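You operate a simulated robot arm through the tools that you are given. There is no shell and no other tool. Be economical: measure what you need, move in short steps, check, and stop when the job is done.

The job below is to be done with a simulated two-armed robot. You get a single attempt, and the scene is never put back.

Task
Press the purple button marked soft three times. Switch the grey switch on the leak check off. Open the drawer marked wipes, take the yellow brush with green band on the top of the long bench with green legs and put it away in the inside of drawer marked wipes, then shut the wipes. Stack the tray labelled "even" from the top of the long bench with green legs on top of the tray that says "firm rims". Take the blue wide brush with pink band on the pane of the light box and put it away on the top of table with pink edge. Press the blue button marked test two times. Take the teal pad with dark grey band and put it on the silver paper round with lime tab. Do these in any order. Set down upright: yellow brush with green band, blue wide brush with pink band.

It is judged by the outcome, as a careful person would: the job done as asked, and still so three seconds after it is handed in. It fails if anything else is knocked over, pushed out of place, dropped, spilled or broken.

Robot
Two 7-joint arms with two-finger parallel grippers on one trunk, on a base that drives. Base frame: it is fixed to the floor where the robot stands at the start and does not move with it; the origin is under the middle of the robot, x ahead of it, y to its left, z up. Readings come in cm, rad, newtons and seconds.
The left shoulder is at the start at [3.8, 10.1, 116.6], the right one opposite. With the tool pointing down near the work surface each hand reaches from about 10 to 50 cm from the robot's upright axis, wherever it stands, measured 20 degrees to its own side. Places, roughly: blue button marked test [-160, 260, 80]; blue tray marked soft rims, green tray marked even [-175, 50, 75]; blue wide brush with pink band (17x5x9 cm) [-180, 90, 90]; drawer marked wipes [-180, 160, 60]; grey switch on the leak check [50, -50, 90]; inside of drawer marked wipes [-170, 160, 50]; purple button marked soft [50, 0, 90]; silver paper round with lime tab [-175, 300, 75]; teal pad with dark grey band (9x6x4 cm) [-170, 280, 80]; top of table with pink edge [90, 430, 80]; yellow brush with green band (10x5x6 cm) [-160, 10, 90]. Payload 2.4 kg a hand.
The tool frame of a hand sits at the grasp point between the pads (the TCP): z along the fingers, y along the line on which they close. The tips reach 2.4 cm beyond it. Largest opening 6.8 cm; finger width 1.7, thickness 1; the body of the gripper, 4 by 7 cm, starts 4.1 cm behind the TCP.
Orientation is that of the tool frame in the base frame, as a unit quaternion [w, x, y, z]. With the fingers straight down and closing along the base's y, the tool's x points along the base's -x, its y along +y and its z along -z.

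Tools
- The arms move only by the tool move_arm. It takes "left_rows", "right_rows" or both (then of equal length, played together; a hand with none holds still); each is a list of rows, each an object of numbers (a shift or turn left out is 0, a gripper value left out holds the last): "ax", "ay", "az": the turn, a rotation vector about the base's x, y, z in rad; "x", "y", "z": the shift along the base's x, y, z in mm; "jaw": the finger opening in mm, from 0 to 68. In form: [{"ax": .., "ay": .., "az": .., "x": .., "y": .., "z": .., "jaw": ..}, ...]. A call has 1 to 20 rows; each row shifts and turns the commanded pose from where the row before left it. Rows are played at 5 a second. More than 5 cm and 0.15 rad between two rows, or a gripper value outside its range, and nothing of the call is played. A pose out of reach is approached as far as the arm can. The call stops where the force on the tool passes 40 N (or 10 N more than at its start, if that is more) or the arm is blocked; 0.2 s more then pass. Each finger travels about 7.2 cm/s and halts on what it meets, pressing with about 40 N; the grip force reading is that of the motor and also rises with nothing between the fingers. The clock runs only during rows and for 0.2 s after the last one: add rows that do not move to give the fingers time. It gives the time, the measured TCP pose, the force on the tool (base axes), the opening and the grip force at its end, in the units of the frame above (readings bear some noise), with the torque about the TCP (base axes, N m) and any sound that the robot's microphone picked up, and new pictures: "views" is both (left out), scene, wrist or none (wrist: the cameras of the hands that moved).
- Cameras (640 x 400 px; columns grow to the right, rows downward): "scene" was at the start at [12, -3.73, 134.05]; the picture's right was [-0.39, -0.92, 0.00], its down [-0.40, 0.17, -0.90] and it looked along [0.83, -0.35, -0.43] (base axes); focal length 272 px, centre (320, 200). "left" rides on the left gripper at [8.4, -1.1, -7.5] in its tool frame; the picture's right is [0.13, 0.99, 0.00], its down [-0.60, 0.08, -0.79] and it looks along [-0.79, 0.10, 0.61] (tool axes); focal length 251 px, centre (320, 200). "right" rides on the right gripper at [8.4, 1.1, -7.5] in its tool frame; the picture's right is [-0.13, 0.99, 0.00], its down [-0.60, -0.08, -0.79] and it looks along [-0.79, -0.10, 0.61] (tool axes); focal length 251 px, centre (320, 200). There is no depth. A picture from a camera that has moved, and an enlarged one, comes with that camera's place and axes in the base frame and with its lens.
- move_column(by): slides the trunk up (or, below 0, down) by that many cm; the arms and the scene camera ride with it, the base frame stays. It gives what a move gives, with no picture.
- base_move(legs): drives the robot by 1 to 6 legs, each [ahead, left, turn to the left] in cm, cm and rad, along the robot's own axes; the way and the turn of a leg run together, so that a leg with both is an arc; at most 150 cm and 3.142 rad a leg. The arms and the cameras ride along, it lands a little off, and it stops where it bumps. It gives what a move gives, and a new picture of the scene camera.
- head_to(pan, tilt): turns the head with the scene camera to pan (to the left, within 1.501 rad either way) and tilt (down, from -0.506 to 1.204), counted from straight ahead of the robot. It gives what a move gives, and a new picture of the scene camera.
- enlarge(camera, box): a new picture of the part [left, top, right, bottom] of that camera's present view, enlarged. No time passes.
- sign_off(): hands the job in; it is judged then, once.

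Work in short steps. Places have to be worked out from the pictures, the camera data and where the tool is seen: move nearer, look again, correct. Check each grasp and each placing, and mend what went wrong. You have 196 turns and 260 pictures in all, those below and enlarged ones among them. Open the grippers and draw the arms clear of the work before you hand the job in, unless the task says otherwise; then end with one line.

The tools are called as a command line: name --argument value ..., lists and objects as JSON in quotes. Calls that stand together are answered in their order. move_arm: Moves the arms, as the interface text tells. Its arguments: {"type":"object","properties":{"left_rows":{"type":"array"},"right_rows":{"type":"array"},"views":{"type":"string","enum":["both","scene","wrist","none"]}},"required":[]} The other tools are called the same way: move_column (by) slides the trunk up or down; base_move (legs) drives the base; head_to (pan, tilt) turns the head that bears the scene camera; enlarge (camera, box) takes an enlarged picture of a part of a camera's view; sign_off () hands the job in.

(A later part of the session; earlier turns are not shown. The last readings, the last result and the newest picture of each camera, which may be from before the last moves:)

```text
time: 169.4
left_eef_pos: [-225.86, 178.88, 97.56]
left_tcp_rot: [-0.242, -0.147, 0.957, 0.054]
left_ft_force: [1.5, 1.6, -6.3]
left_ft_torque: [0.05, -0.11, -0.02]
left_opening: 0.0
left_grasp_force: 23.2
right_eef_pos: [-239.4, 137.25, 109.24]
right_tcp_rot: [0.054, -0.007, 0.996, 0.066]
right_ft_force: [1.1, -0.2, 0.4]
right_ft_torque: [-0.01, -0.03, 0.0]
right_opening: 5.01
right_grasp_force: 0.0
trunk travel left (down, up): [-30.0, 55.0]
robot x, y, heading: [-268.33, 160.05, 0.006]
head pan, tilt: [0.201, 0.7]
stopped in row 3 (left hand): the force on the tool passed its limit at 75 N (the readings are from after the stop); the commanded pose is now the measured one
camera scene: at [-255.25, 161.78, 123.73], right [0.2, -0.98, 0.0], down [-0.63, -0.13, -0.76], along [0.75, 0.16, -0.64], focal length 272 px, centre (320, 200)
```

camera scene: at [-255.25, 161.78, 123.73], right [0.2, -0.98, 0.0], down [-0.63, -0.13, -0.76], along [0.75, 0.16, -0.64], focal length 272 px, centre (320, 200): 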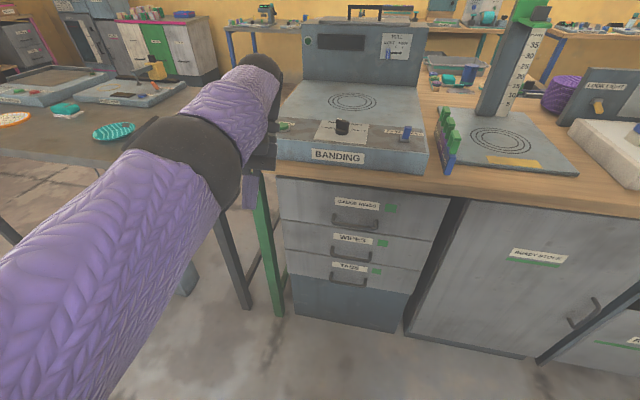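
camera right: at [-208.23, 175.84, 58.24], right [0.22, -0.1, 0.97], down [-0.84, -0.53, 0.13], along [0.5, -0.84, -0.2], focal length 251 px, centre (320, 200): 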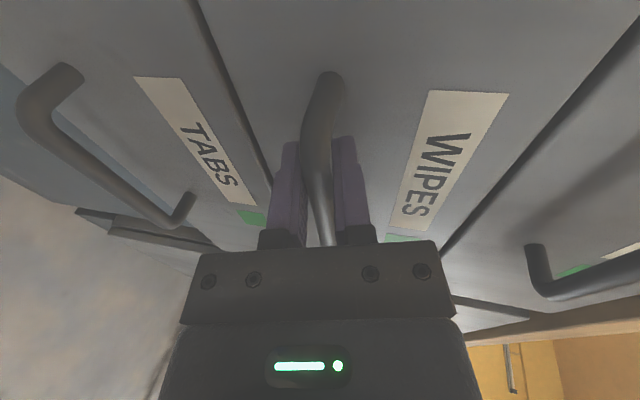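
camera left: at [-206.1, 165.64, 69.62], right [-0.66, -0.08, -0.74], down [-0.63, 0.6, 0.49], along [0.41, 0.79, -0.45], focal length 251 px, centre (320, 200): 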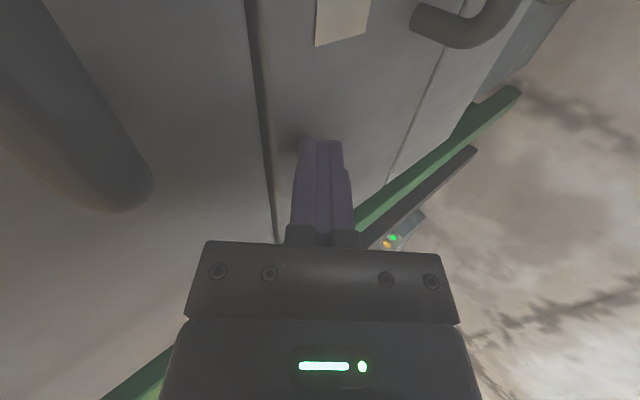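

The boom sits between hand and forearm; pitching the fingers forward opens that space. I pitch forward first, then turn.

move_arm --left_rows '[{"az": 0.1}, {"ay": -0.13}, {"ay": -0.13}, {"ay": -0.13}, {"ay": -0.13}, {"ay": -0.13}, {"ay": -0.13}, {"az": -0.1}, {"az": -0.1}, {"az": -0.1}, {"az": -0.1}, {}]' --views "scene"

```text
time: 172.0
left_eef_pos: [-225.49, 179.41, 97.62]
left_tcp_rot: [0.125, 0.001, 0.99, -0.062]
left_ft_force: [0.4, 0.1, -0.1]
left_ft_torque: [-0.01, 0.02, -0.02]
left_opening: 0.01
left_grasp_force: 24.1
left hand out of reach, approached as far as the arm can: row 7
right_eef_pos: [-239.33, 137.26, 109.27]
right_tcp_rot: [0.053, -0.007, 0.996, 0.067]
right_ft_force: [0.2, -0.1, 0.0]
right_ft_torque: [-0.02, -0.01, 0.01]
right_opening: 5.01
right_grasp_force: 0.0
trunk travel left (down, up): [-30.0, 55.0]
robot x, y, heading: [-268.34, 160.26, 0.001]
head pan, tilt: [0.201, 0.7]
camera scene: at [-255.25, 161.77, 123.73], right [0.2, -0.98, 0.0], down [-0.63, -0.13, -0.76], along [0.75, 0.16, -0.64], focal length 272 px, centre (320, 200)
```

scene: 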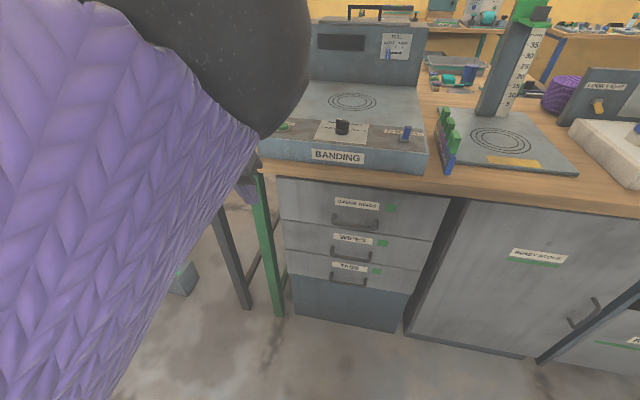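

Home orientation recovered, but the elbow is high. I bring the hand in toward its start pose to let the elbow drop out sideways.

move_arm --left_rows '[{"y": -45}, {"y": -45}, {"y": -45}, {"y": -40, "x": -20}, {"x": -40}, {"x": -40}, {"ay": 0.12}, {"ay": 0.12}, {}]' --views "scene"

```text
time: 174.0
left_eef_pos: [-222.04, 174.78, 99.77]
left_tcp_rot: [0.005, -0.007, 0.998, -0.061]
left_ft_force: [1.0, -0.4, 0.2]
left_ft_torque: [0.02, -0.01, 0.03]
left_opening: 0.0
left_grasp_force: 23.6
left hand out of reach, approached as far as the arm can: row 1, 2, 3, 4, 5, 6
right_eef_pos: [-239.47, 137.31, 109.19]
right_tcp_rot: [0.054, -0.007, 0.996, 0.067]
right_ft_force: [0.3, -0.4, 1.2]
right_ft_torque: [-0.03, -0.04, 0.01]
right_opening: 4.99
right_grasp_force: 0.0
trunk travel left (down, up): [-30.0, 55.0]
robot x, y, heading: [-268.61, 159.87, 0.007]
head pan, tilt: [0.201, 0.7]
camera scene: at [-255.25, 161.77, 123.73], right [0.2, -0.98, 0.0], down [-0.63, -0.13, -0.76], along [0.75, 0.16, -0.64], focal length 272 px, centre (320, 200)
```

scene: 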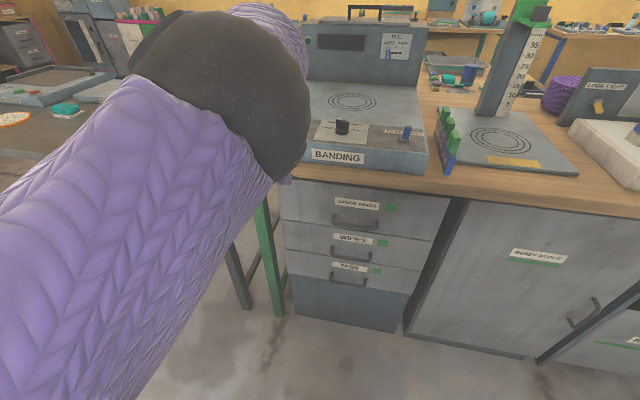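

The left arm is stuck in an elbow-in branch. I move to open floor opposite the trays, where I can work the elbow back out.

base_move --legs '[[-12, 0, 0], [0, -118, 0]]'

move_arm --left_rows '[{"y": 40}, {"y": 45}, {"y": 45}, {"y": 45, "z": -10}, {"y": 40, "x": -20, "z": -10}, {"x": -30, "y": 30, "z": -20}, {"x": -30, "y": 20, "z": -30}, {"x": -30, "z": -30}, {"x": -30, "z": -30}, {"x": -30, "z": -30}, {}]' --views "scene"

```text
time: 180.8
left_eef_pos: [-234.05, 55.16, 99.82]
left_tcp_rot: [0.007, -0.001, 0.998, -0.06]
left_ft_force: [-0.3, 0.0, -0.6]
left_ft_torque: [-0.03, 0.0, 0.0]
left_opening: 0.0
left_grasp_force: 23.8
right_eef_pos: [-252.0, 17.89, 109.14]
right_tcp_rot: [0.054, -0.001, 0.996, 0.066]
right_ft_force: [-0.4, 0.0, 0.0]
right_ft_torque: [0.02, -0.01, -0.02]
right_opening: 5.0
right_grasp_force: 0.1
trunk travel left (down, up): [-30.0, 55.0]
robot x, y, heading: [-280.8, 41.01, -0.007]
head pan, tilt: [0.201, 0.7]
camera scene: at [-267.48, 42.57, 123.73], right [0.19, -0.98, 0.0], down [-0.63, -0.12, -0.76], along [0.75, 0.15, -0.64], focal length 272 px, centre (320, 200)
```

scene: 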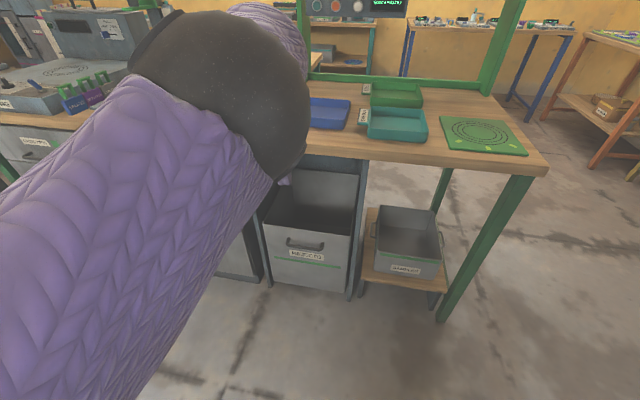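

```text
time: 183.2
left_eef_pos: [-251.02, 81.71, 83.72]
left_tcp_rot: [0.005, 0.0, 0.998, -0.061]
left_ft_force: [-0.7, 0.2, 0.3]
left_ft_torque: [0.03, 0.01, 0.0]
left_opening: 0.0
left_grasp_force: 23.5
right_eef_pos: [-251.94, 17.81, 109.2]
right_tcp_rot: [0.055, -0.001, 0.996, 0.067]
right_ft_force: [-0.2, 0.0, -0.1]
right_ft_torque: [-0.02, 0.02, -0.02]
right_opening: 4.99
right_grasp_force: 0.2
trunk travel left (down, up): [-30.0, 55.0]
robot x, y, heading: [-280.73, 40.78, -0.012]
head pan, tilt: [0.201, 0.7]
camera scene: at [-267.49, 42.59, 123.73], right [0.19, -0.98, 0.0], down [-0.63, -0.12, -0.76], along [0.75, 0.15, -0.64], focal length 272 px, centre (320, 200)
```

scene: 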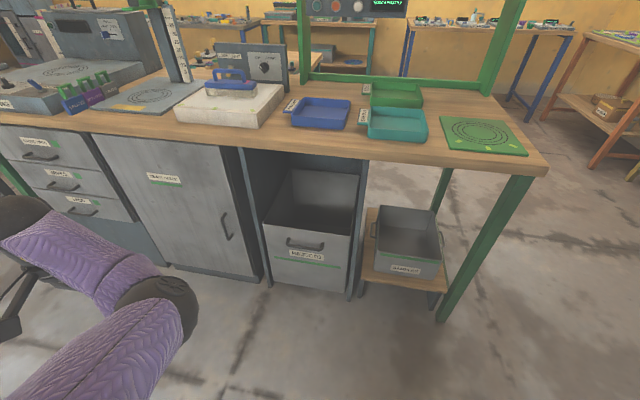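

Now let me raise the hand out at the left side, then bring it inward high, like the start posture.

move_arm --left_rows '[{"z": 45, "y": 10}, {"z": 45, "y": 10}, {"z": 45}, {"z": 45}, {"z": 45}, {"z": 45}, {"z": 40}, {"y": -45}, {"y": -45}, {"y": -45}, {"y": -45}, {"y": -45}, {}]' --views "scene"

```text
time: 186.0
left_eef_pos: [-250.0, 62.12, 109.69]
left_tcp_rot: [-0.093, -0.013, 0.993, -0.07]
left_ft_force: [0.0, -0.2, -0.4]
left_ft_torque: [0.0, 0.03, 0.01]
left_opening: 0.0
left_grasp_force: 23.6
left hand out of reach, approached as far as the arm can: row 11, 12
right_eef_pos: [-252.16, 17.96, 109.24]
right_tcp_rot: [0.054, -0.001, 0.996, 0.066]
right_ft_force: [-1.2, -0.2, -0.9]
right_ft_torque: [0.0, -0.04, 0.0]
right_opening: 5.01
right_grasp_force: 0.2
trunk travel left (down, up): [-30.0, 55.0]
robot x, y, heading: [-281.05, 41.17, -0.012]
head pan, tilt: [0.201, 0.7]
stopped in row 13 (left hand): the arm was blocked; the commanded pose is now the measured one
camera scene: at [-267.55, 43.92, 124.73], right [0.32, -0.95, 0.0], down [-0.52, -0.18, -0.83], along [0.79, 0.27, -0.55], focal length 272 px, centre (320, 200)
```

scene: 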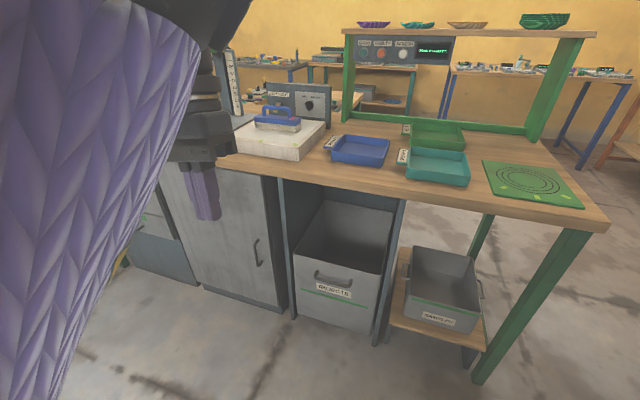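

I lower and advance the hand off the head, then lean it strongly outward so the forearm has to come from the left.

move_arm --left_rows '[{"x": 40, "z": -20}, {"x": 30, "z": -40}, {"z": -40}, {"z": -40}, {"ax": -0.14}, {"ax": -0.14}, {"ax": -0.14}, {"ax": -0.14}, {"ax": -0.14}, {"ax": -0.14}, {"ax": -0.14}, {"ax": -0.14}, {}]' --views "scene"

```text
time: 188.8
left_eef_pos: [-243.59, 61.55, 95.78]
left_tcp_rot: [-0.081, 0.036, 0.806, -0.585]
left_ft_force: [0.0, -0.2, 0.7]
left_ft_torque: [-0.02, -0.01, 0.0]
left_opening: 0.02
left_grasp_force: 23.5
left hand out of reach, approached as far as the arm can: row 12
right_eef_pos: [-251.98, 17.86, 109.16]
right_tcp_rot: [0.054, -0.001, 0.996, 0.066]
right_ft_force: [-0.2, -0.4, 0.4]
right_ft_torque: [-0.01, 0.01, 0.02]
right_opening: 4.98
right_grasp_force: 0.0
trunk travel left (down, up): [-30.0, 55.0]
robot x, y, heading: [-280.78, 41.15, -0.011]
head pan, tilt: [0.201, 0.7]
camera scene: at [-267.48, 42.6, 123.73], right [0.19, -0.98, 0.0], down [-0.63, -0.12, -0.76], along [0.75, 0.15, -0.64], focal length 272 px, centre (320, 200)
```

scene: 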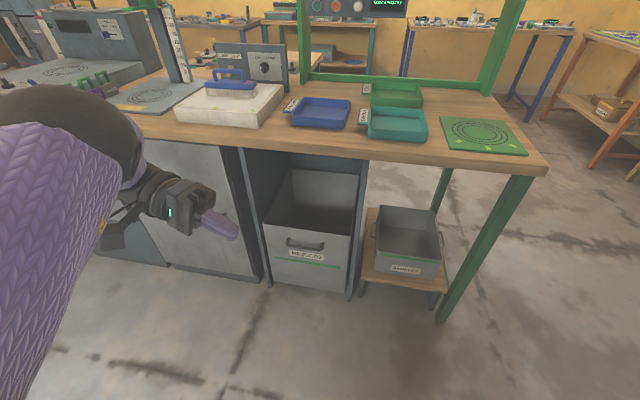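

The forearm now comes from the left. I bring the hand inward with the lean kept, then slowly straighten it.

move_arm --left_rows '[{"y": -40, "z": -10}, {"y": -40, "z": -10}, {"y": -40}, {"y": -40}, {"ax": 0.12}, {"ax": 0.12}, {"ax": 0.12}, {"ax": 0.12}, {"ax": 0.12}, {"ax": 0.12}, {}]' --views "scene"

```text
time: 191.2
left_eef_pos: [-240.81, 49.11, 93.63]
left_tcp_rot: [-0.09, 0.005, 0.96, -0.265]
left_ft_force: [0.7, 0.5, -0.2]
left_ft_torque: [0.03, 0.02, 0.0]
left_opening: 0.0
left_grasp_force: 23.8
left hand out of reach, approached as far as the arm can: row 7, 8, 9, 10
right_eef_pos: [-251.97, 17.9, 109.23]
right_tcp_rot: [0.053, 0.0, 0.996, 0.065]
right_ft_force: [0.1, -0.9, 0.5]
right_ft_torque: [0.02, 0.0, -0.01]
right_opening: 5.0
right_grasp_force: 0.1
trunk travel left (down, up): [-30.0, 55.0]
robot x, y, heading: [-280.98, 41.07, -0.009]
head pan, tilt: [0.201, 0.7]
camera scene: at [-267.48, 42.58, 123.73], right [0.19, -0.98, 0.0], down [-0.63, -0.12, -0.76], along [0.75, 0.15, -0.64], focal length 272 px, centre (320, 200)
```

scene: 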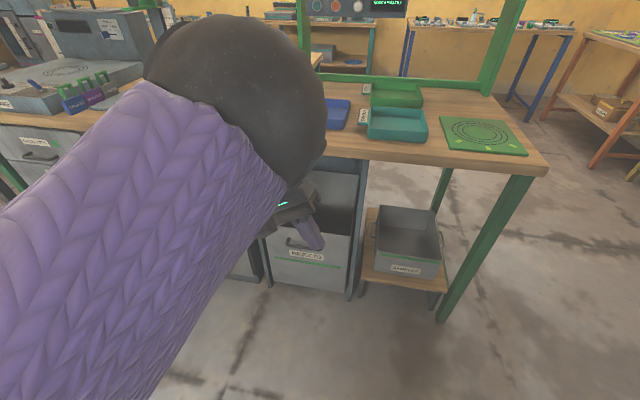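

The left arm remains awkward, so I plan the tray with the right hand alone on its near wall. Recomputed: even tray x −174…−155, y 27…44; teal x −198…−181. I park the left hand out to the left, and turn the right hand so it closes along x.

move_arm --left_rows '[{"y": 45}, {"y": 45}, {"y": 45}, {"y": 45}, {"y": 45, "x": -20}, {"y": 45, "x": -20}, {"x": -40}, {"x": -40, "z": 20}, {"z": 30}, {"z": 40}, {"z": 40}, {"z": 40}, {}]' --right_rows '[{"az": -0.145, "jaw": 68}, {"az": -0.145}, {"az": -0.145}, {"az": -0.145}, {"az": -0.145}, {"az": -0.145}, {"az": -0.145}, {"az": -0.145}, {"az": -0.145}, {"az": -0.145}, {"az": -0.12}, {"ay": -0.1}, {}]' --views "scene"

```text
time: 194.0
left_eef_pos: [-252.83, 76.11, 110.7]
left_tcp_rot: [-0.09, 0.006, 0.96, -0.264]
left_ft_force: [-0.9, -0.5, -0.1]
left_ft_torque: [0.0, -0.02, -0.01]
left_opening: 0.01
left_grasp_force: 23.9
right_eef_pos: [-251.92, 17.79, 109.16]
right_tcp_rot: [0.12, 0.703, 0.7, 0.043]
right_ft_force: [-0.2, 0.0, 0.1]
right_ft_torque: [0.0, 0.03, 0.0]
right_opening: 6.82
right_grasp_force: 0.1
trunk travel left (down, up): [-30.0, 55.0]
robot x, y, heading: [-280.72, 41.01, -0.012]
head pan, tilt: [0.201, 0.7]
camera scene: at [-267.5, 42.59, 123.73], right [0.19, -0.98, 0.0], down [-0.63, -0.12, -0.76], along [0.75, 0.15, -0.64], focal length 272 px, centre (320, 200)
```

scene: 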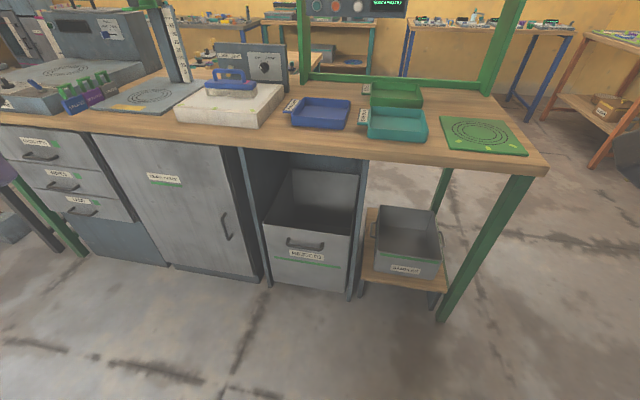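

View is clear. I drive up to the bench opposite the trays.

base_move --legs '[[0, 9, 0.012], [50, 0, 0]]'

head_to --pan -0.2 --tilt 0.75

```text
time: 197.7
left_eef_pos: [-203.42, 85.82, 110.6]
left_tcp_rot: [-0.089, -0.001, 0.96, -0.266]
left_ft_force: [-0.3, -0.3, 0.0]
left_ft_torque: [0.01, 0.0, -0.03]
left_opening: 0.01
left_grasp_force: 23.6
right_eef_pos: [-201.51, 27.6, 109.3]
right_tcp_rot: [0.119, 0.697, 0.705, 0.044]
right_ft_force: [0.0, -0.5, 0.4]
right_ft_torque: [-0.01, 0.02, 0.0]
right_opening: 6.8
right_grasp_force: 0.1
trunk travel left (down, up): [-30.0, 55.0]
robot x, y, heading: [-230.78, 50.3, 0.005]
head pan, tilt: [0.201, 0.7]
camera scene: at [-217.46, 52.1, 123.73], right [0.21, -0.98, 0.0], down [-0.63, -0.13, -0.76], along [0.75, 0.16, -0.64], focal length 272 px, centre (320, 200)
```

scene: 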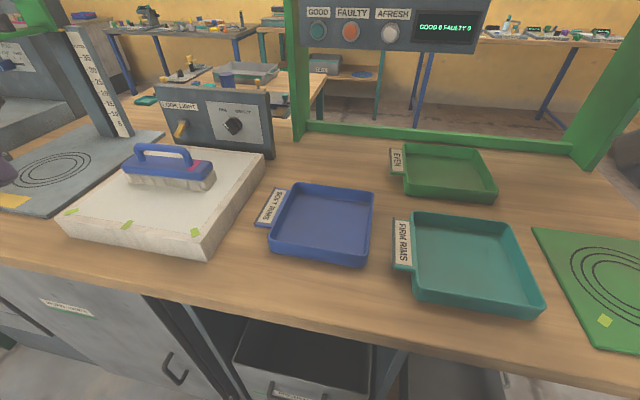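

```text
time: 198.5
left_eef_pos: [-203.27, 85.75, 110.52]
left_tcp_rot: [-0.088, -0.001, 0.96, -0.267]
left_ft_force: [0.0, -0.2, -0.4]
left_ft_torque: [-0.03, -0.01, 0.0]
left_opening: 0.0
left_grasp_force: 23.6
right_eef_pos: [-201.55, 27.62, 109.17]
right_tcp_rot: [0.119, 0.697, 0.705, 0.044]
right_ft_force: [1.1, 0.1, 0.1]
right_ft_torque: [0.0, 0.03, -0.03]
right_opening: 6.79
right_grasp_force: 0.1
trunk travel left (down, up): [-30.0, 55.0]
robot x, y, heading: [-230.74, 50.25, 0.007]
head pan, tilt: [-0.201, 0.75]
camera scene: at [-217.66, 48.76, 123.3], right [-0.19, -0.98, 0.0], down [-0.67, 0.13, -0.73], along [0.72, -0.14, -0.68], focal length 272 px, centre (320, 200)
```

scene: 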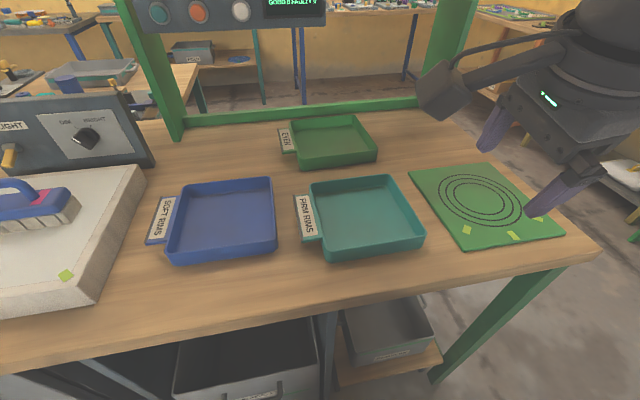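

I enlarge for exact tray rims.

enlarge --camera "scene" --box '[260, 100, 450, 275]'

```text
2.29 times, centred on (355, 188) of scene
camera zoom: at [-217.66, 48.76, 123.3], right [-0.19, -0.98, 0.0], down [-0.67, 0.13, -0.73], along [0.72, -0.14, -0.68], focal length 622 px, centre (240, 229)
```

zoom: 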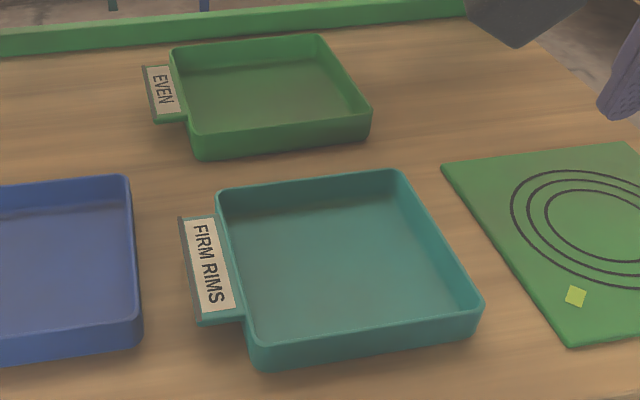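

Even tray: near wall x≈-167.5, y 25.3–43.7, rim z≈89.3, centre (-159.3,34.5). Teal centre (-184.9,34.3). I centre the base on the trays and set both hands to home roll, pitching forward for extra reach.

base_move --legs '[[0, -15.5, -0.006]]'

move_arm --right_rows '[{"ay": 0.12, "ax": 0.05}, {"ay": 0.115, "ax": 0.05}, {"az": 0.143}, {"az": 0.143}, {"az": 0.143}, {"az": 0.143}, {"az": 0.143}, {"az": 0.143}, {"az": 0.143}, {"az": 0.143}, {"az": 0.143}, {"az": 0.143}, {"az": 0.143}, {"ay": -0.14}, {"ay": -0.14}, {"ay": -0.14}, {"ay": -0.14}]' --left_rows '[{"ay": -0.13}, {"ay": -0.13}, {"ay": -0.13}, {"ay": -0.13}, {"ay": -0.13}, {"ax": 0.1, "x": 20}, {"ax": 0.1, "x": 20}, {"ax": 0.1, "x": 20}, {"ax": 0.1, "x": 20}, {"ax": 0.1, "x": 20}, {}, {}, {}, {}, {}, {}, {}]' --views "scene"

```text
time: 199.9
left_eef_pos: [-203.04, 70.27, 110.47]
left_tcp_rot: [-0.089, 0.0, 0.96, -0.267]
left_ft_force: [-0.4, -0.6, -0.2]
left_ft_torque: [-0.02, -0.02, 0.01]
left_opening: 0.0
left_grasp_force: 23.4
right_eef_pos: [-201.84, 12.13, 109.2]
right_tcp_rot: [0.119, 0.7, 0.703, 0.044]
right_ft_force: [0.5, -0.6, 0.2]
right_ft_torque: [0.03, 0.02, -0.02]
right_opening: 6.78
right_grasp_force: 0.0
trunk travel left (down, up): [-30.0, 55.0]
robot x, y, heading: [-231.02, 34.72, -0.003]
head pan, tilt: [-0.201, 0.75]
camera scene: at [-217.61, 33.25, 123.3], right [-0.2, -0.98, 0.0], down [-0.67, 0.14, -0.73], along [0.72, -0.14, -0.68], focal length 272 px, centre (320, 200)
```

scene: 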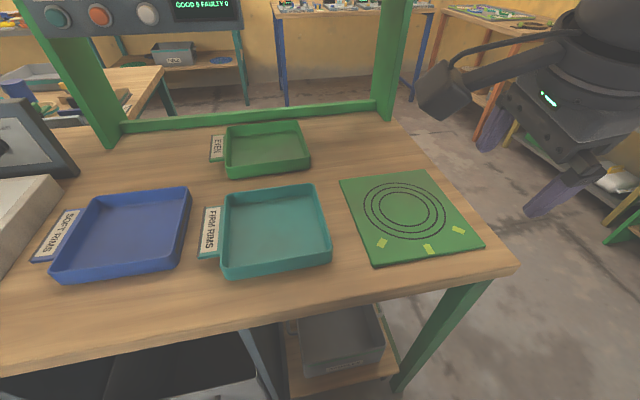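

```text
time: 203.5
left_eef_pos: [-193.06, 70.22, 110.75]
left_tcp_rot: [0.193, 0.139, 0.971, -0.012]
left_ft_force: [-0.2, 0.4, -0.7]
left_ft_torque: [0.02, 0.01, 0.0]
left_opening: 0.01
left_grasp_force: 23.6
right_eef_pos: [-201.57, 12.15, 109.31]
right_tcp_rot: [0.281, -0.003, 0.96, -0.002]
right_ft_force: [-0.2, -0.3, 0.0]
right_ft_torque: [0.03, 0.01, 0.0]
right_opening: 6.81
right_grasp_force: 0.1
trunk travel left (down, up): [-30.0, 55.0]
robot x, y, heading: [-230.7, 34.93, 0.002]
head pan, tilt: [-0.201, 0.75]
camera scene: at [-217.62, 33.29, 123.3], right [-0.2, -0.98, 0.0], down [-0.67, 0.14, -0.73], along [0.72, -0.15, -0.68], focal length 272 px, centre (320, 200)
```

scene: 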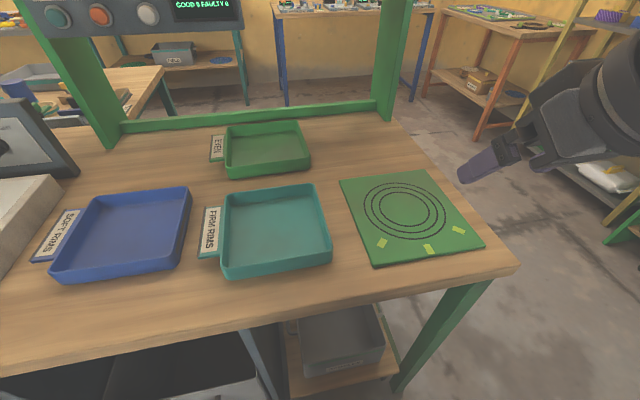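

Both hands accept the pose. I bring them to pre-grasp above the even tray's two side walls (y 25.5 and 43.5).

move_arm --right_rows '[{"x": 39, "y": 16, "z": -12, "jaw": 50}, {"x": 39, "y": 17, "z": -14}, {"x": 39, "y": 17, "z": -14}, {"x": 39, "y": 17, "z": -14}, {"x": 39, "y": 17, "z": -14}, {"x": 39, "y": 17, "z": -14}, {"x": 39, "y": 17, "z": -14}, {"x": 39, "y": 16, "z": -14}, {}]' --left_rows '[{"x": 29, "y": -33, "z": -12, "az": 0.09, "jaw": 50}, {"x": 29, "y": -33, "z": -16, "az": 0.09}, {"x": 29, "y": -33, "z": -16, "az": 0.1}, {"x": 29, "y": -33, "z": -16, "ay": -0.09}, {"x": 29, "y": -34, "z": -16, "ay": -0.09}, {"x": 29, "y": -34, "z": -16}, {"x": 29, "y": -34, "z": -16}, {"x": 29, "y": -33, "z": -16}, {}]'

```text
time: 205.5
left_eef_pos: [-171.36, 44.1, 97.78]
left_tcp_rot: [0.282, 0.0, 0.959, 0.015]
left_ft_force: [0.2, 0.0, 1.1]
left_ft_torque: [0.01, 0.02, -0.01]
left_opening: 4.99
left_grasp_force: 0.1
left hand out of reach, approached as far as the arm can: row 8
right_eef_pos: [-171.45, 25.58, 98.25]
right_tcp_rot: [0.281, -0.004, 0.96, -0.004]
right_ft_force: [-0.1, 0.1, -0.2]
right_ft_torque: [0.02, -0.01, 0.0]
right_opening: 5.01
right_grasp_force: 0.0
right hand out of reach, approached as far as the arm can: row 8
trunk travel left (down, up): [-30.0, 55.0]
robot x, y, heading: [-230.7, 35.03, -0.002]
head pan, tilt: [-0.201, 0.75]
camera scene: at [-217.6, 33.37, 123.3], right [-0.2, -0.98, 0.0], down [-0.67, 0.14, -0.73], along [0.72, -0.15, -0.68], focal length 272 px, centre (320, 200)
camera right: at [-182.39, 26.55, 99.96], right [0.1, 0.99, 0.06], down [0.08, -0.07, 0.99], along [0.99, -0.1, -0.09], focal length 251 px, centre (320, 200)
camera left: at [-182.46, 42.99, 99.71], right [-0.12, 0.99, -0.04], down [0.08, 0.05, 1.0], along [0.99, 0.11, -0.09], focal length 251 px, centre (320, 200)
```

scene: 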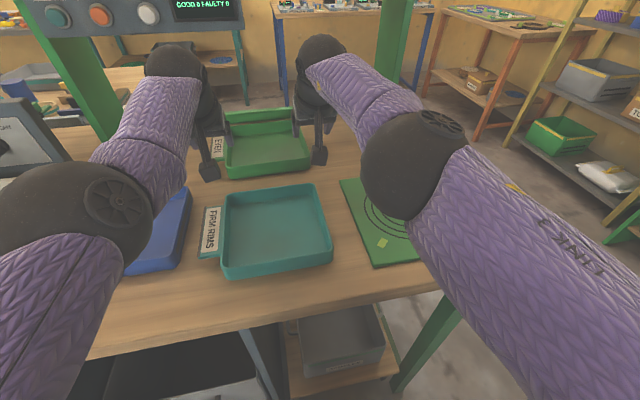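
right: 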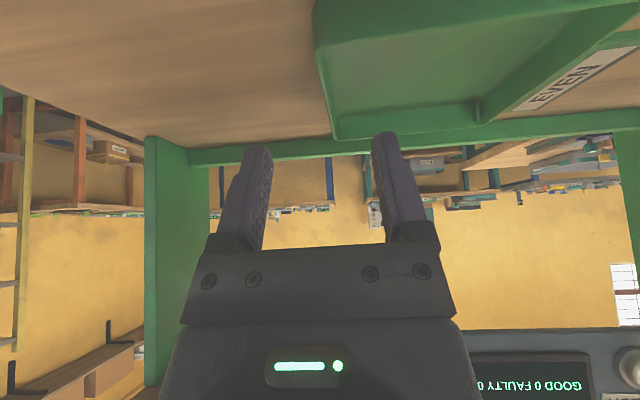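
left: 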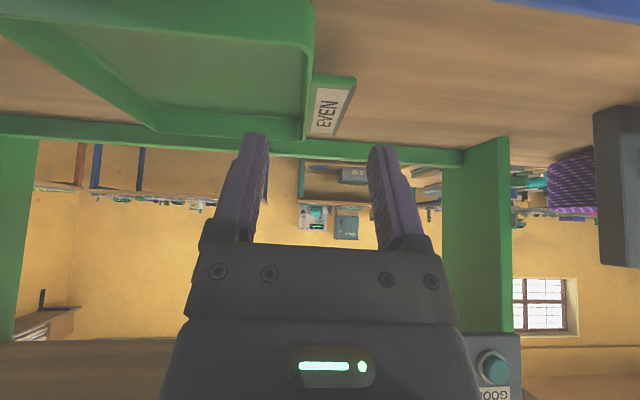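

Both arms reach symmetrically and are aligned to the walls. I nudge the base 3 cm ahead and lower to just over the rims.

base_move --legs '[[3, 0, 0]]'

move_arm --right_rows '[{"x": 10, "z": -25}, {"x": 10, "z": -25}, {}]' --left_rows '[{"x": 10, "y": -5, "z": -25}, {"x": 10, "z": -22}, {}]'

```text
time: 206.4
left_eef_pos: [-168.34, 43.99, 97.78]
left_tcp_rot: [0.281, 0.0, 0.96, 0.017]
left_ft_force: [1.2, 0.0, 0.2]
left_ft_torque: [0.0, 0.01, 0.0]
left_opening: 5.0
left_grasp_force: 0.1
right_eef_pos: [-168.22, 25.59, 98.05]
right_tcp_rot: [0.279, -0.003, 0.96, -0.004]
right_ft_force: [-0.6, 0.5, -0.4]
right_ft_torque: [0.02, 0.01, 0.0]
right_opening: 5.03
right_grasp_force: 0.1
trunk travel left (down, up): [-30.0, 55.0]
robot x, y, heading: [-227.34, 35.15, -0.002]
head pan, tilt: [-0.201, 0.75]
camera scene: at [-214.53, 33.29, 123.3], right [-0.2, -0.98, 0.0], down [-0.67, 0.14, -0.73], along [0.72, -0.15, -0.68], focal length 272 px, centre (320, 200)
```

scene: 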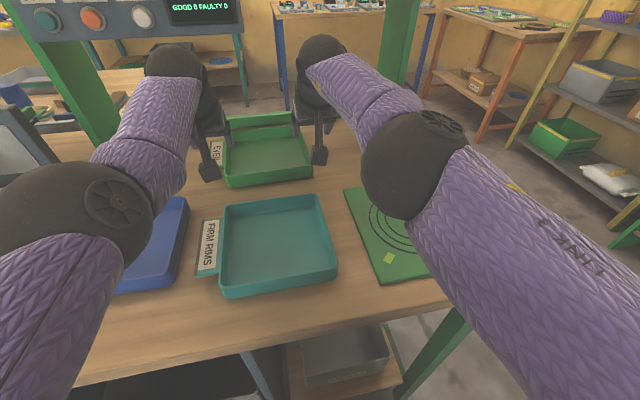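

```text
time: 207.2
left_eef_pos: [-168.34, 44.05, 92.62]
left_tcp_rot: [0.281, 0.0, 0.959, 0.017]
left_ft_force: [-0.2, -1.1, 0.5]
left_ft_torque: [-0.01, -0.01, -0.01]
left_opening: 5.01
left_grasp_force: 0.2
left hand out of reach, approached as far as the arm can: row 1, 2
right_eef_pos: [-168.1, 25.15, 93.04]
right_tcp_rot: [0.28, -0.004, 0.96, -0.003]
right_ft_force: [-0.2, -0.2, -0.2]
right_ft_torque: [0.0, 0.01, 0.01]
right_opening: 5.01
right_grasp_force: 0.0
right hand out of reach, approached as far as the arm can: row 1, 2
trunk travel left (down, up): [-30.0, 55.0]
robot x, y, heading: [-227.77, 35.04, 0.0]
head pan, tilt: [-0.201, 0.75]
camera scene: at [-214.56, 33.3, 123.3], right [-0.2, -0.98, 0.0], down [-0.67, 0.14, -0.73], along [0.72, -0.15, -0.68], focal length 272 px, centre (320, 200)
camera right: at [-179.31, 26.15, 94.87], right [0.1, 0.99, 0.06], down [0.08, -0.07, 0.99], along [0.99, -0.1, -0.09], focal length 251 px, centre (320, 200)
camera left: at [-179.38, 43.01, 94.6], right [-0.12, 0.99, -0.04], down [0.08, 0.05, 1.0], along [0.99, 0.11, -0.09], focal length 251 px, centre (320, 200)
```

scene: 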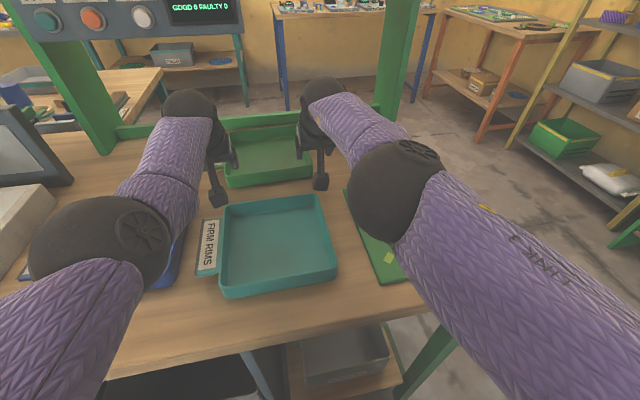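
right: 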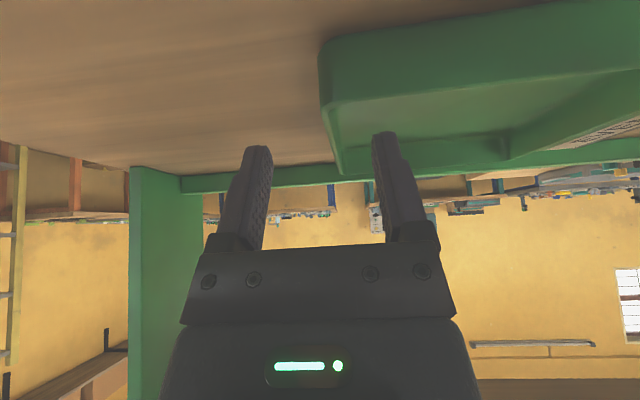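
left: 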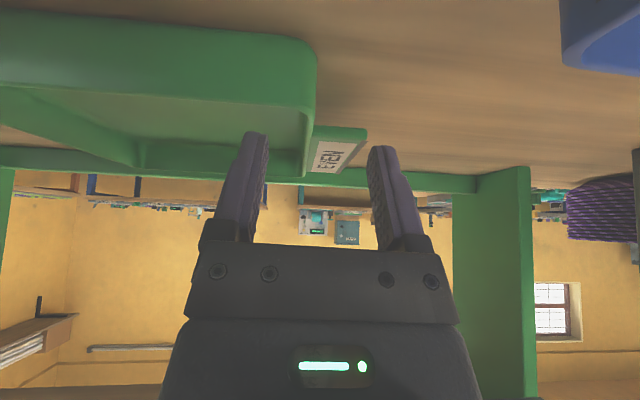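

Wall positions agree (near wall rim x≈-168.5). I pitch both hands a bit more for reach, advance 2 cm and then descend astride the walls.

move_arm --right_rows '[{"ay": -0.1, "z": 5}, {"ay": -0.1, "y": 4}, {"x": 10}, {"x": 9}, {"z": -18}, {"z": -15}, {}]' --left_rows '[{"ay": -0.1, "z": 5}, {"ay": -0.1, "y": -4}, {"x": 10}, {"x": 9}, {"z": -17}, {"z": -14}, {}]'

```text
time: 208.5
left_eef_pos: [-166.53, 43.57, 91.8]
left_tcp_rot: [0.385, -0.002, 0.923, 0.016]
left_ft_force: [-4.6, -1.6, 22.4]
left_ft_torque: [-0.16, 3.1, 0.13]
left_opening: 5.0
left_grasp_force: 0.0
right_eef_pos: [-166.37, 25.45, 91.54]
right_tcp_rot: [0.38, -0.003, 0.925, -0.002]
right_ft_force: [-1.6, -2.1, 18.1]
right_ft_torque: [0.13, 2.53, 0.19]
right_opening: 4.99
right_grasp_force: 0.1
right hand out of reach, approached as far as the arm can: row 1
trunk travel left (down, up): [-30.0, 55.0]
robot x, y, heading: [-227.92, 35.23, 0.0]
head pan, tilt: [-0.201, 0.75]
stopped in row 6 (left hand): the force on the tool passed its limit at 52 N (the readings are from after the stop); the commanded pose is now the measured one
camera scene: at [-214.97, 33.25, 123.4], right [-0.2, -0.98, 0.0], down [-0.67, 0.14, -0.73], along [0.72, -0.15, -0.68], focal length 272 px, centre (320, 200)
camera right: at [-177.66, 26.51, 91.06], right [0.09, 0.99, 0.09], down [-0.13, -0.07, 0.99], along [0.99, -0.1, 0.12], focal length 251 px, centre (320, 200)
camera left: at [-177.63, 42.56, 91.27], right [-0.11, 0.99, -0.07], down [-0.14, 0.05, 0.99], along [0.98, 0.11, 0.13], focal length 251 px, centre (320, 200)
```

scene: 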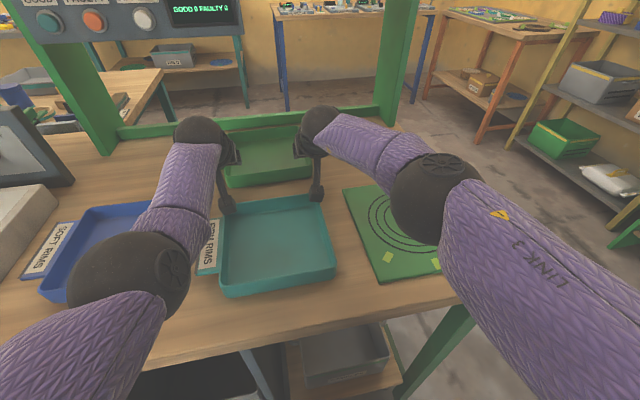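
right: 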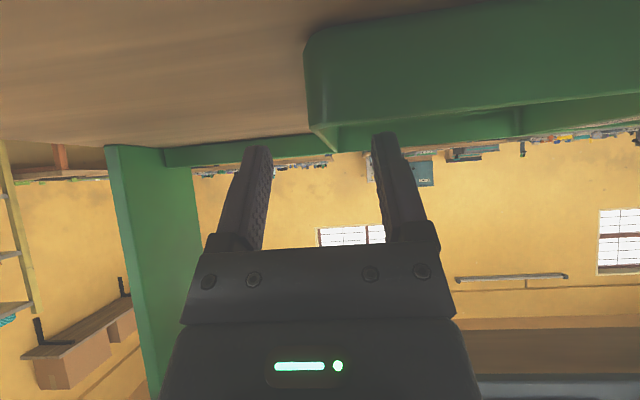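
left: 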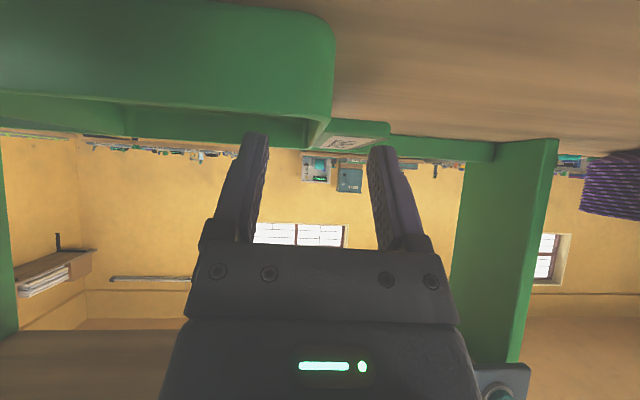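

The hands' camera blocks touched the teal tray's rim (they hang low at this pitch). New plan: with closed fingertips inside the even tray's near wall, first drag it ~5 cm toward me. I raise, reduce the pitch, close the fingers and bring the hands to y≈30 and 39.

move_arm --right_rows '[{"z": 20}, {"z": 20}, {"ay": 0.12, "jaw": 0}, {"ay": 0.12}, {"y": 23}, {"y": 23}, {}]' --left_rows '[{"z": 20}, {"z": 20}, {"ay": 0.12, "jaw": 0}, {"ay": 0.12}, {"y": -23}, {"y": -23}, {}]' --views "none"

base_move --legs '[[2.5, 0, 0]]'

```text
time: 210.1
left_eef_pos: [-169.54, 39.83, 95.26]
left_tcp_rot: [0.269, 0.0, 0.963, 0.016]
left_ft_force: [0.0, 0.2, -0.1]
left_ft_torque: [0.0, -0.02, 0.0]
left_opening: 0.01
left_grasp_force: 23.8
left hand out of reach, approached as far as the arm can: row 3, 4, 5, 6
right_eef_pos: [-168.77, 29.53, 94.06]
right_tcp_rot: [0.293, -0.002, 0.956, -0.003]
right_ft_force: [-0.6, -0.4, -0.2]
right_ft_torque: [-0.01, 0.0, -0.02]
right_opening: 0.0
right_grasp_force: 23.6
right hand out of reach, approached as far as the arm can: row 3, 4, 6
trunk travel left (down, up): [-30.0, 55.0]
robot x, y, heading: [-227.99, 34.91, -0.003]
head pan, tilt: [-0.201, 0.75]
```

```text
time: 210.9
left_eef_pos: [-167.03, 39.86, 95.2]
left_tcp_rot: [0.269, -0.001, 0.963, 0.016]
left_ft_force: [0.1, 0.8, 0.7]
left_ft_torque: [-0.03, 0.02, 0.0]
left_opening: 0.0
left_grasp_force: 23.3
right_eef_pos: [-166.16, 29.52, 94.07]
right_tcp_rot: [0.292, -0.003, 0.956, -0.002]
right_ft_force: [0.4, 0.3, 0.5]
right_ft_torque: [-0.01, 0.01, 0.02]
right_opening: 0.01
right_grasp_force: 23.9
trunk travel left (down, up): [-30.0, 55.0]
robot x, y, heading: [-225.14, 35.43, 0.007]
head pan, tilt: [-0.201, 0.75]
camera scene: at [-212.02, 33.3, 123.3], right [-0.2, -0.98, 0.0], down [-0.67, 0.14, -0.73], along [0.72, -0.15, -0.68], focal length 272 px, centre (320, 200)
```

scene: 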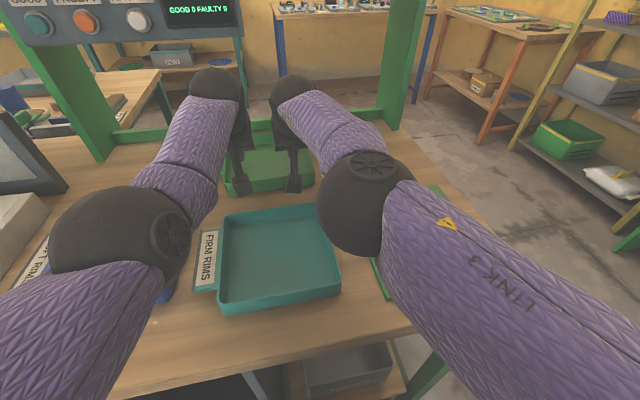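

Base has room. I lower both closed tips inside the tray just behind its near wall.

move_arm --right_rows '[{"z": -15}, {"z": -12}, {"z": -12}, {}]' --left_rows '[{"z": -20, "x": 3}, {"z": -16}, {"z": -14}, {}]' --views "wrist"

```text
time: 211.9
left_eef_pos: [-167.12, 40.1, 90.19]
left_tcp_rot: [0.269, -0.001, 0.963, 0.016]
left_ft_force: [-0.7, -0.3, 0.3]
left_ft_torque: [0.02, 0.02, -0.01]
left_opening: 0.02
left_grasp_force: 23.7
right_eef_pos: [-166.12, 29.54, 90.21]
right_tcp_rot: [0.291, -0.002, 0.957, -0.003]
right_ft_force: [-0.5, 0.8, 0.5]
right_ft_torque: [0.01, -0.02, 0.01]
right_opening: 0.03
right_grasp_force: 23.4
trunk travel left (down, up): [-30.0, 55.0]
robot x, y, heading: [-224.83, 34.84, 0.003]
head pan, tilt: [-0.201, 0.75]
camera right: at [-177.38, 30.57, 91.71], right [0.1, 0.99, 0.07], down [0.06, -0.07, 1.0], along [0.99, -0.1, -0.06], focal length 251 px, centre (320, 200)
camera left: at [-178.11, 38.95, 92.35], right [-0.12, 0.99, -0.04], down [0.11, 0.05, 0.99], along [0.99, 0.11, -0.11], focal length 251 px, centre (320, 200)
```

right: 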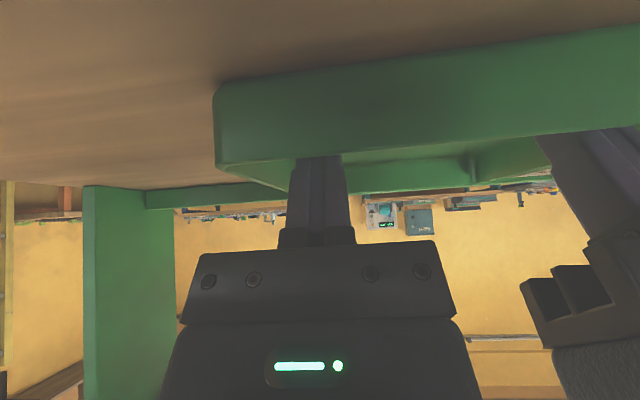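
left: 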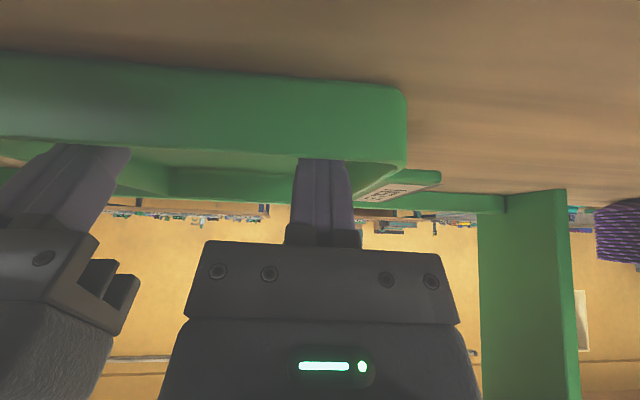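

Both tips are inside the near wall. I drag the tray toward me in small steps.

move_arm --right_rows '[{"x": -12}, {"x": -9}, {"x": -9}, {"x": -9}, {"x": -9}, {"x": -9}, {"x": -8}, {}]' --left_rows '[{"x": -3}, {"x": -9}, {"x": -9}, {"x": -9}, {"x": -9}, {"x": -9}, {"x": -8}, {}]'

```text
time: 213.8
left_eef_pos: [-167.44, 39.64, 90.03]
left_tcp_rot: [0.268, -0.001, 0.963, 0.016]
left_ft_force: [0.2, 0.0, 0.5]
left_ft_torque: [0.0, 0.0, 0.03]
left_opening: 0.01
left_grasp_force: 23.8
left hand out of reach, approached as far as the arm can: row 2, 3, 4, 5, 6, 7
right_eef_pos: [-172.05, 29.76, 90.3]
right_tcp_rot: [0.293, -0.002, 0.956, -0.001]
right_ft_force: [0.8, 0.2, 1.2]
right_ft_torque: [0.01, 0.06, 0.0]
right_opening: 0.0
right_grasp_force: 23.2
right hand out of reach, approached as far as the arm can: row 1
trunk travel left (down, up): [-30.0, 55.0]
robot x, y, heading: [-225.2, 35.07, 0.003]
head pan, tilt: [-0.201, 0.75]
camera scene: at [-212.05, 33.29, 123.3], right [-0.2, -0.98, 0.0], down [-0.67, 0.14, -0.73], along [0.72, -0.15, -0.68], focal length 272 px, centre (320, 200)
camera right: at [-183.11, 30.7, 91.92], right [0.1, 0.99, 0.07], down [0.06, -0.07, 1.0], along [0.99, -0.1, -0.07], focal length 251 px, centre (320, 200)
camera left: at [-178.48, 38.47, 92.25], right [-0.12, 0.99, -0.04], down [0.11, 0.05, 0.99], along [0.99, 0.11, -0.11], focal length 251 px, centre (320, 200)
```

scene: 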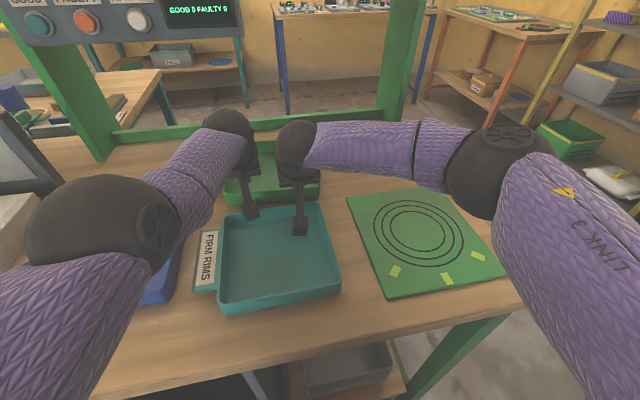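
right: 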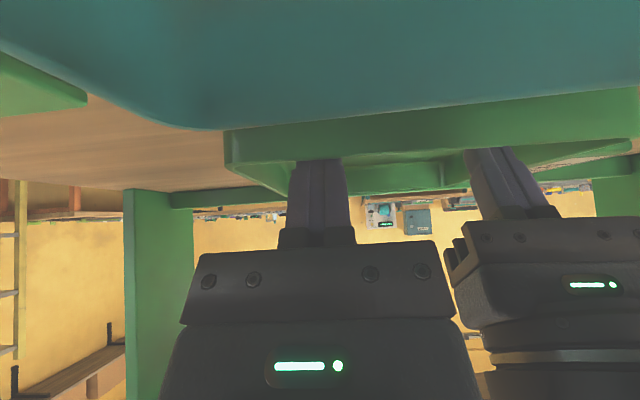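
left: 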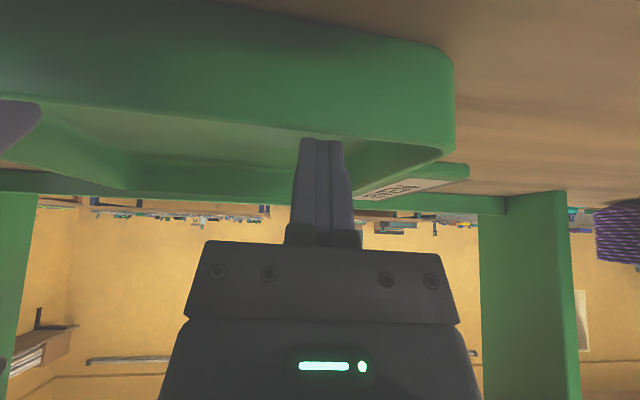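

The tray slid about 4 cm toward me. I raise, open, and move the hands astride the side walls again, with less pitch.

move_arm --right_rows '[{"z": 25}, {"z": 20}, {"y": -22, "ay": 0.05, "jaw": 50}, {"y": -20, "ay": 0.05, "x": 10}, {"x": 8}, {}, {}]' --left_rows '[{"z": 25}, {"z": 20}, {"y": 22, "ay": 0.04, "jaw": 50}, {"y": 20, "ay": 0.04}, {"x": -12}, {"x": -15}, {}]'

```text
time: 215.3
left_eef_pos: [-167.58, 43.56, 94.72]
left_tcp_rot: [0.23, 0.001, 0.973, 0.015]
left_ft_force: [-0.7, 0.4, -0.1]
left_ft_torque: [0.0, 0.01, 0.01]
left_opening: 5.0
left_grasp_force: 0.1
left hand out of reach, approached as far as the arm can: row 5, 6
right_eef_pos: [-170.12, 25.37, 94.82]
right_tcp_rot: [0.245, -0.002, 0.97, -0.002]
right_ft_force: [0.2, -0.6, -0.4]
right_ft_torque: [0.04, 0.02, -0.03]
right_opening: 4.99
right_grasp_force: 0.1
trunk travel left (down, up): [-30.0, 55.0]
robot x, y, heading: [-224.84, 35.3, -0.001]
head pan, tilt: [-0.201, 0.75]
camera scene: at [-212.05, 33.29, 123.3], right [-0.2, -0.98, 0.0], down [-0.67, 0.14, -0.73], along [0.72, -0.15, -0.68], focal length 272 px, centre (320, 200)
camera right: at [-181.01, 26.5, 97.5], right [0.11, 0.99, 0.06], down [0.16, -0.07, 0.98], along [0.98, -0.1, -0.16], focal length 251 px, centre (320, 200)
camera left: at [-178.34, 42.45, 97.68], right [-0.12, 0.99, -0.03], down [0.19, 0.05, 0.98], along [0.98, 0.11, -0.19], focal length 251 px, centre (320, 200)
```

scene: 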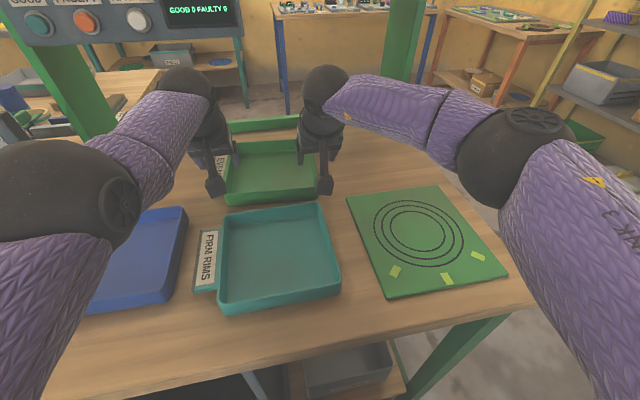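
right: 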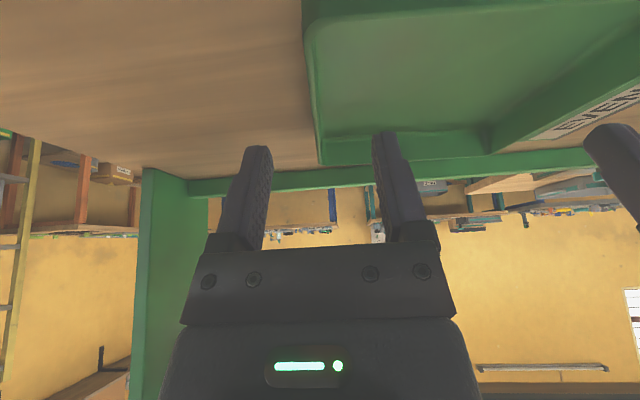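
left: 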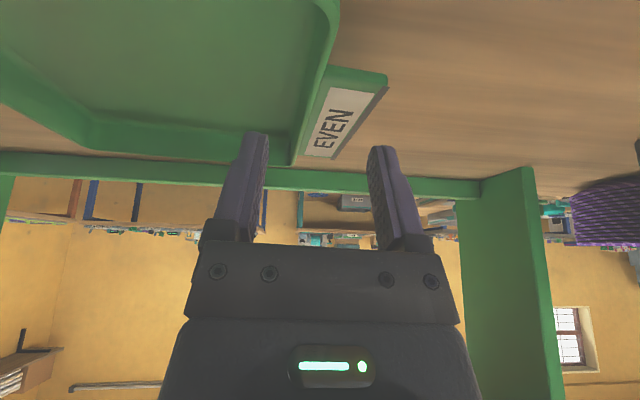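

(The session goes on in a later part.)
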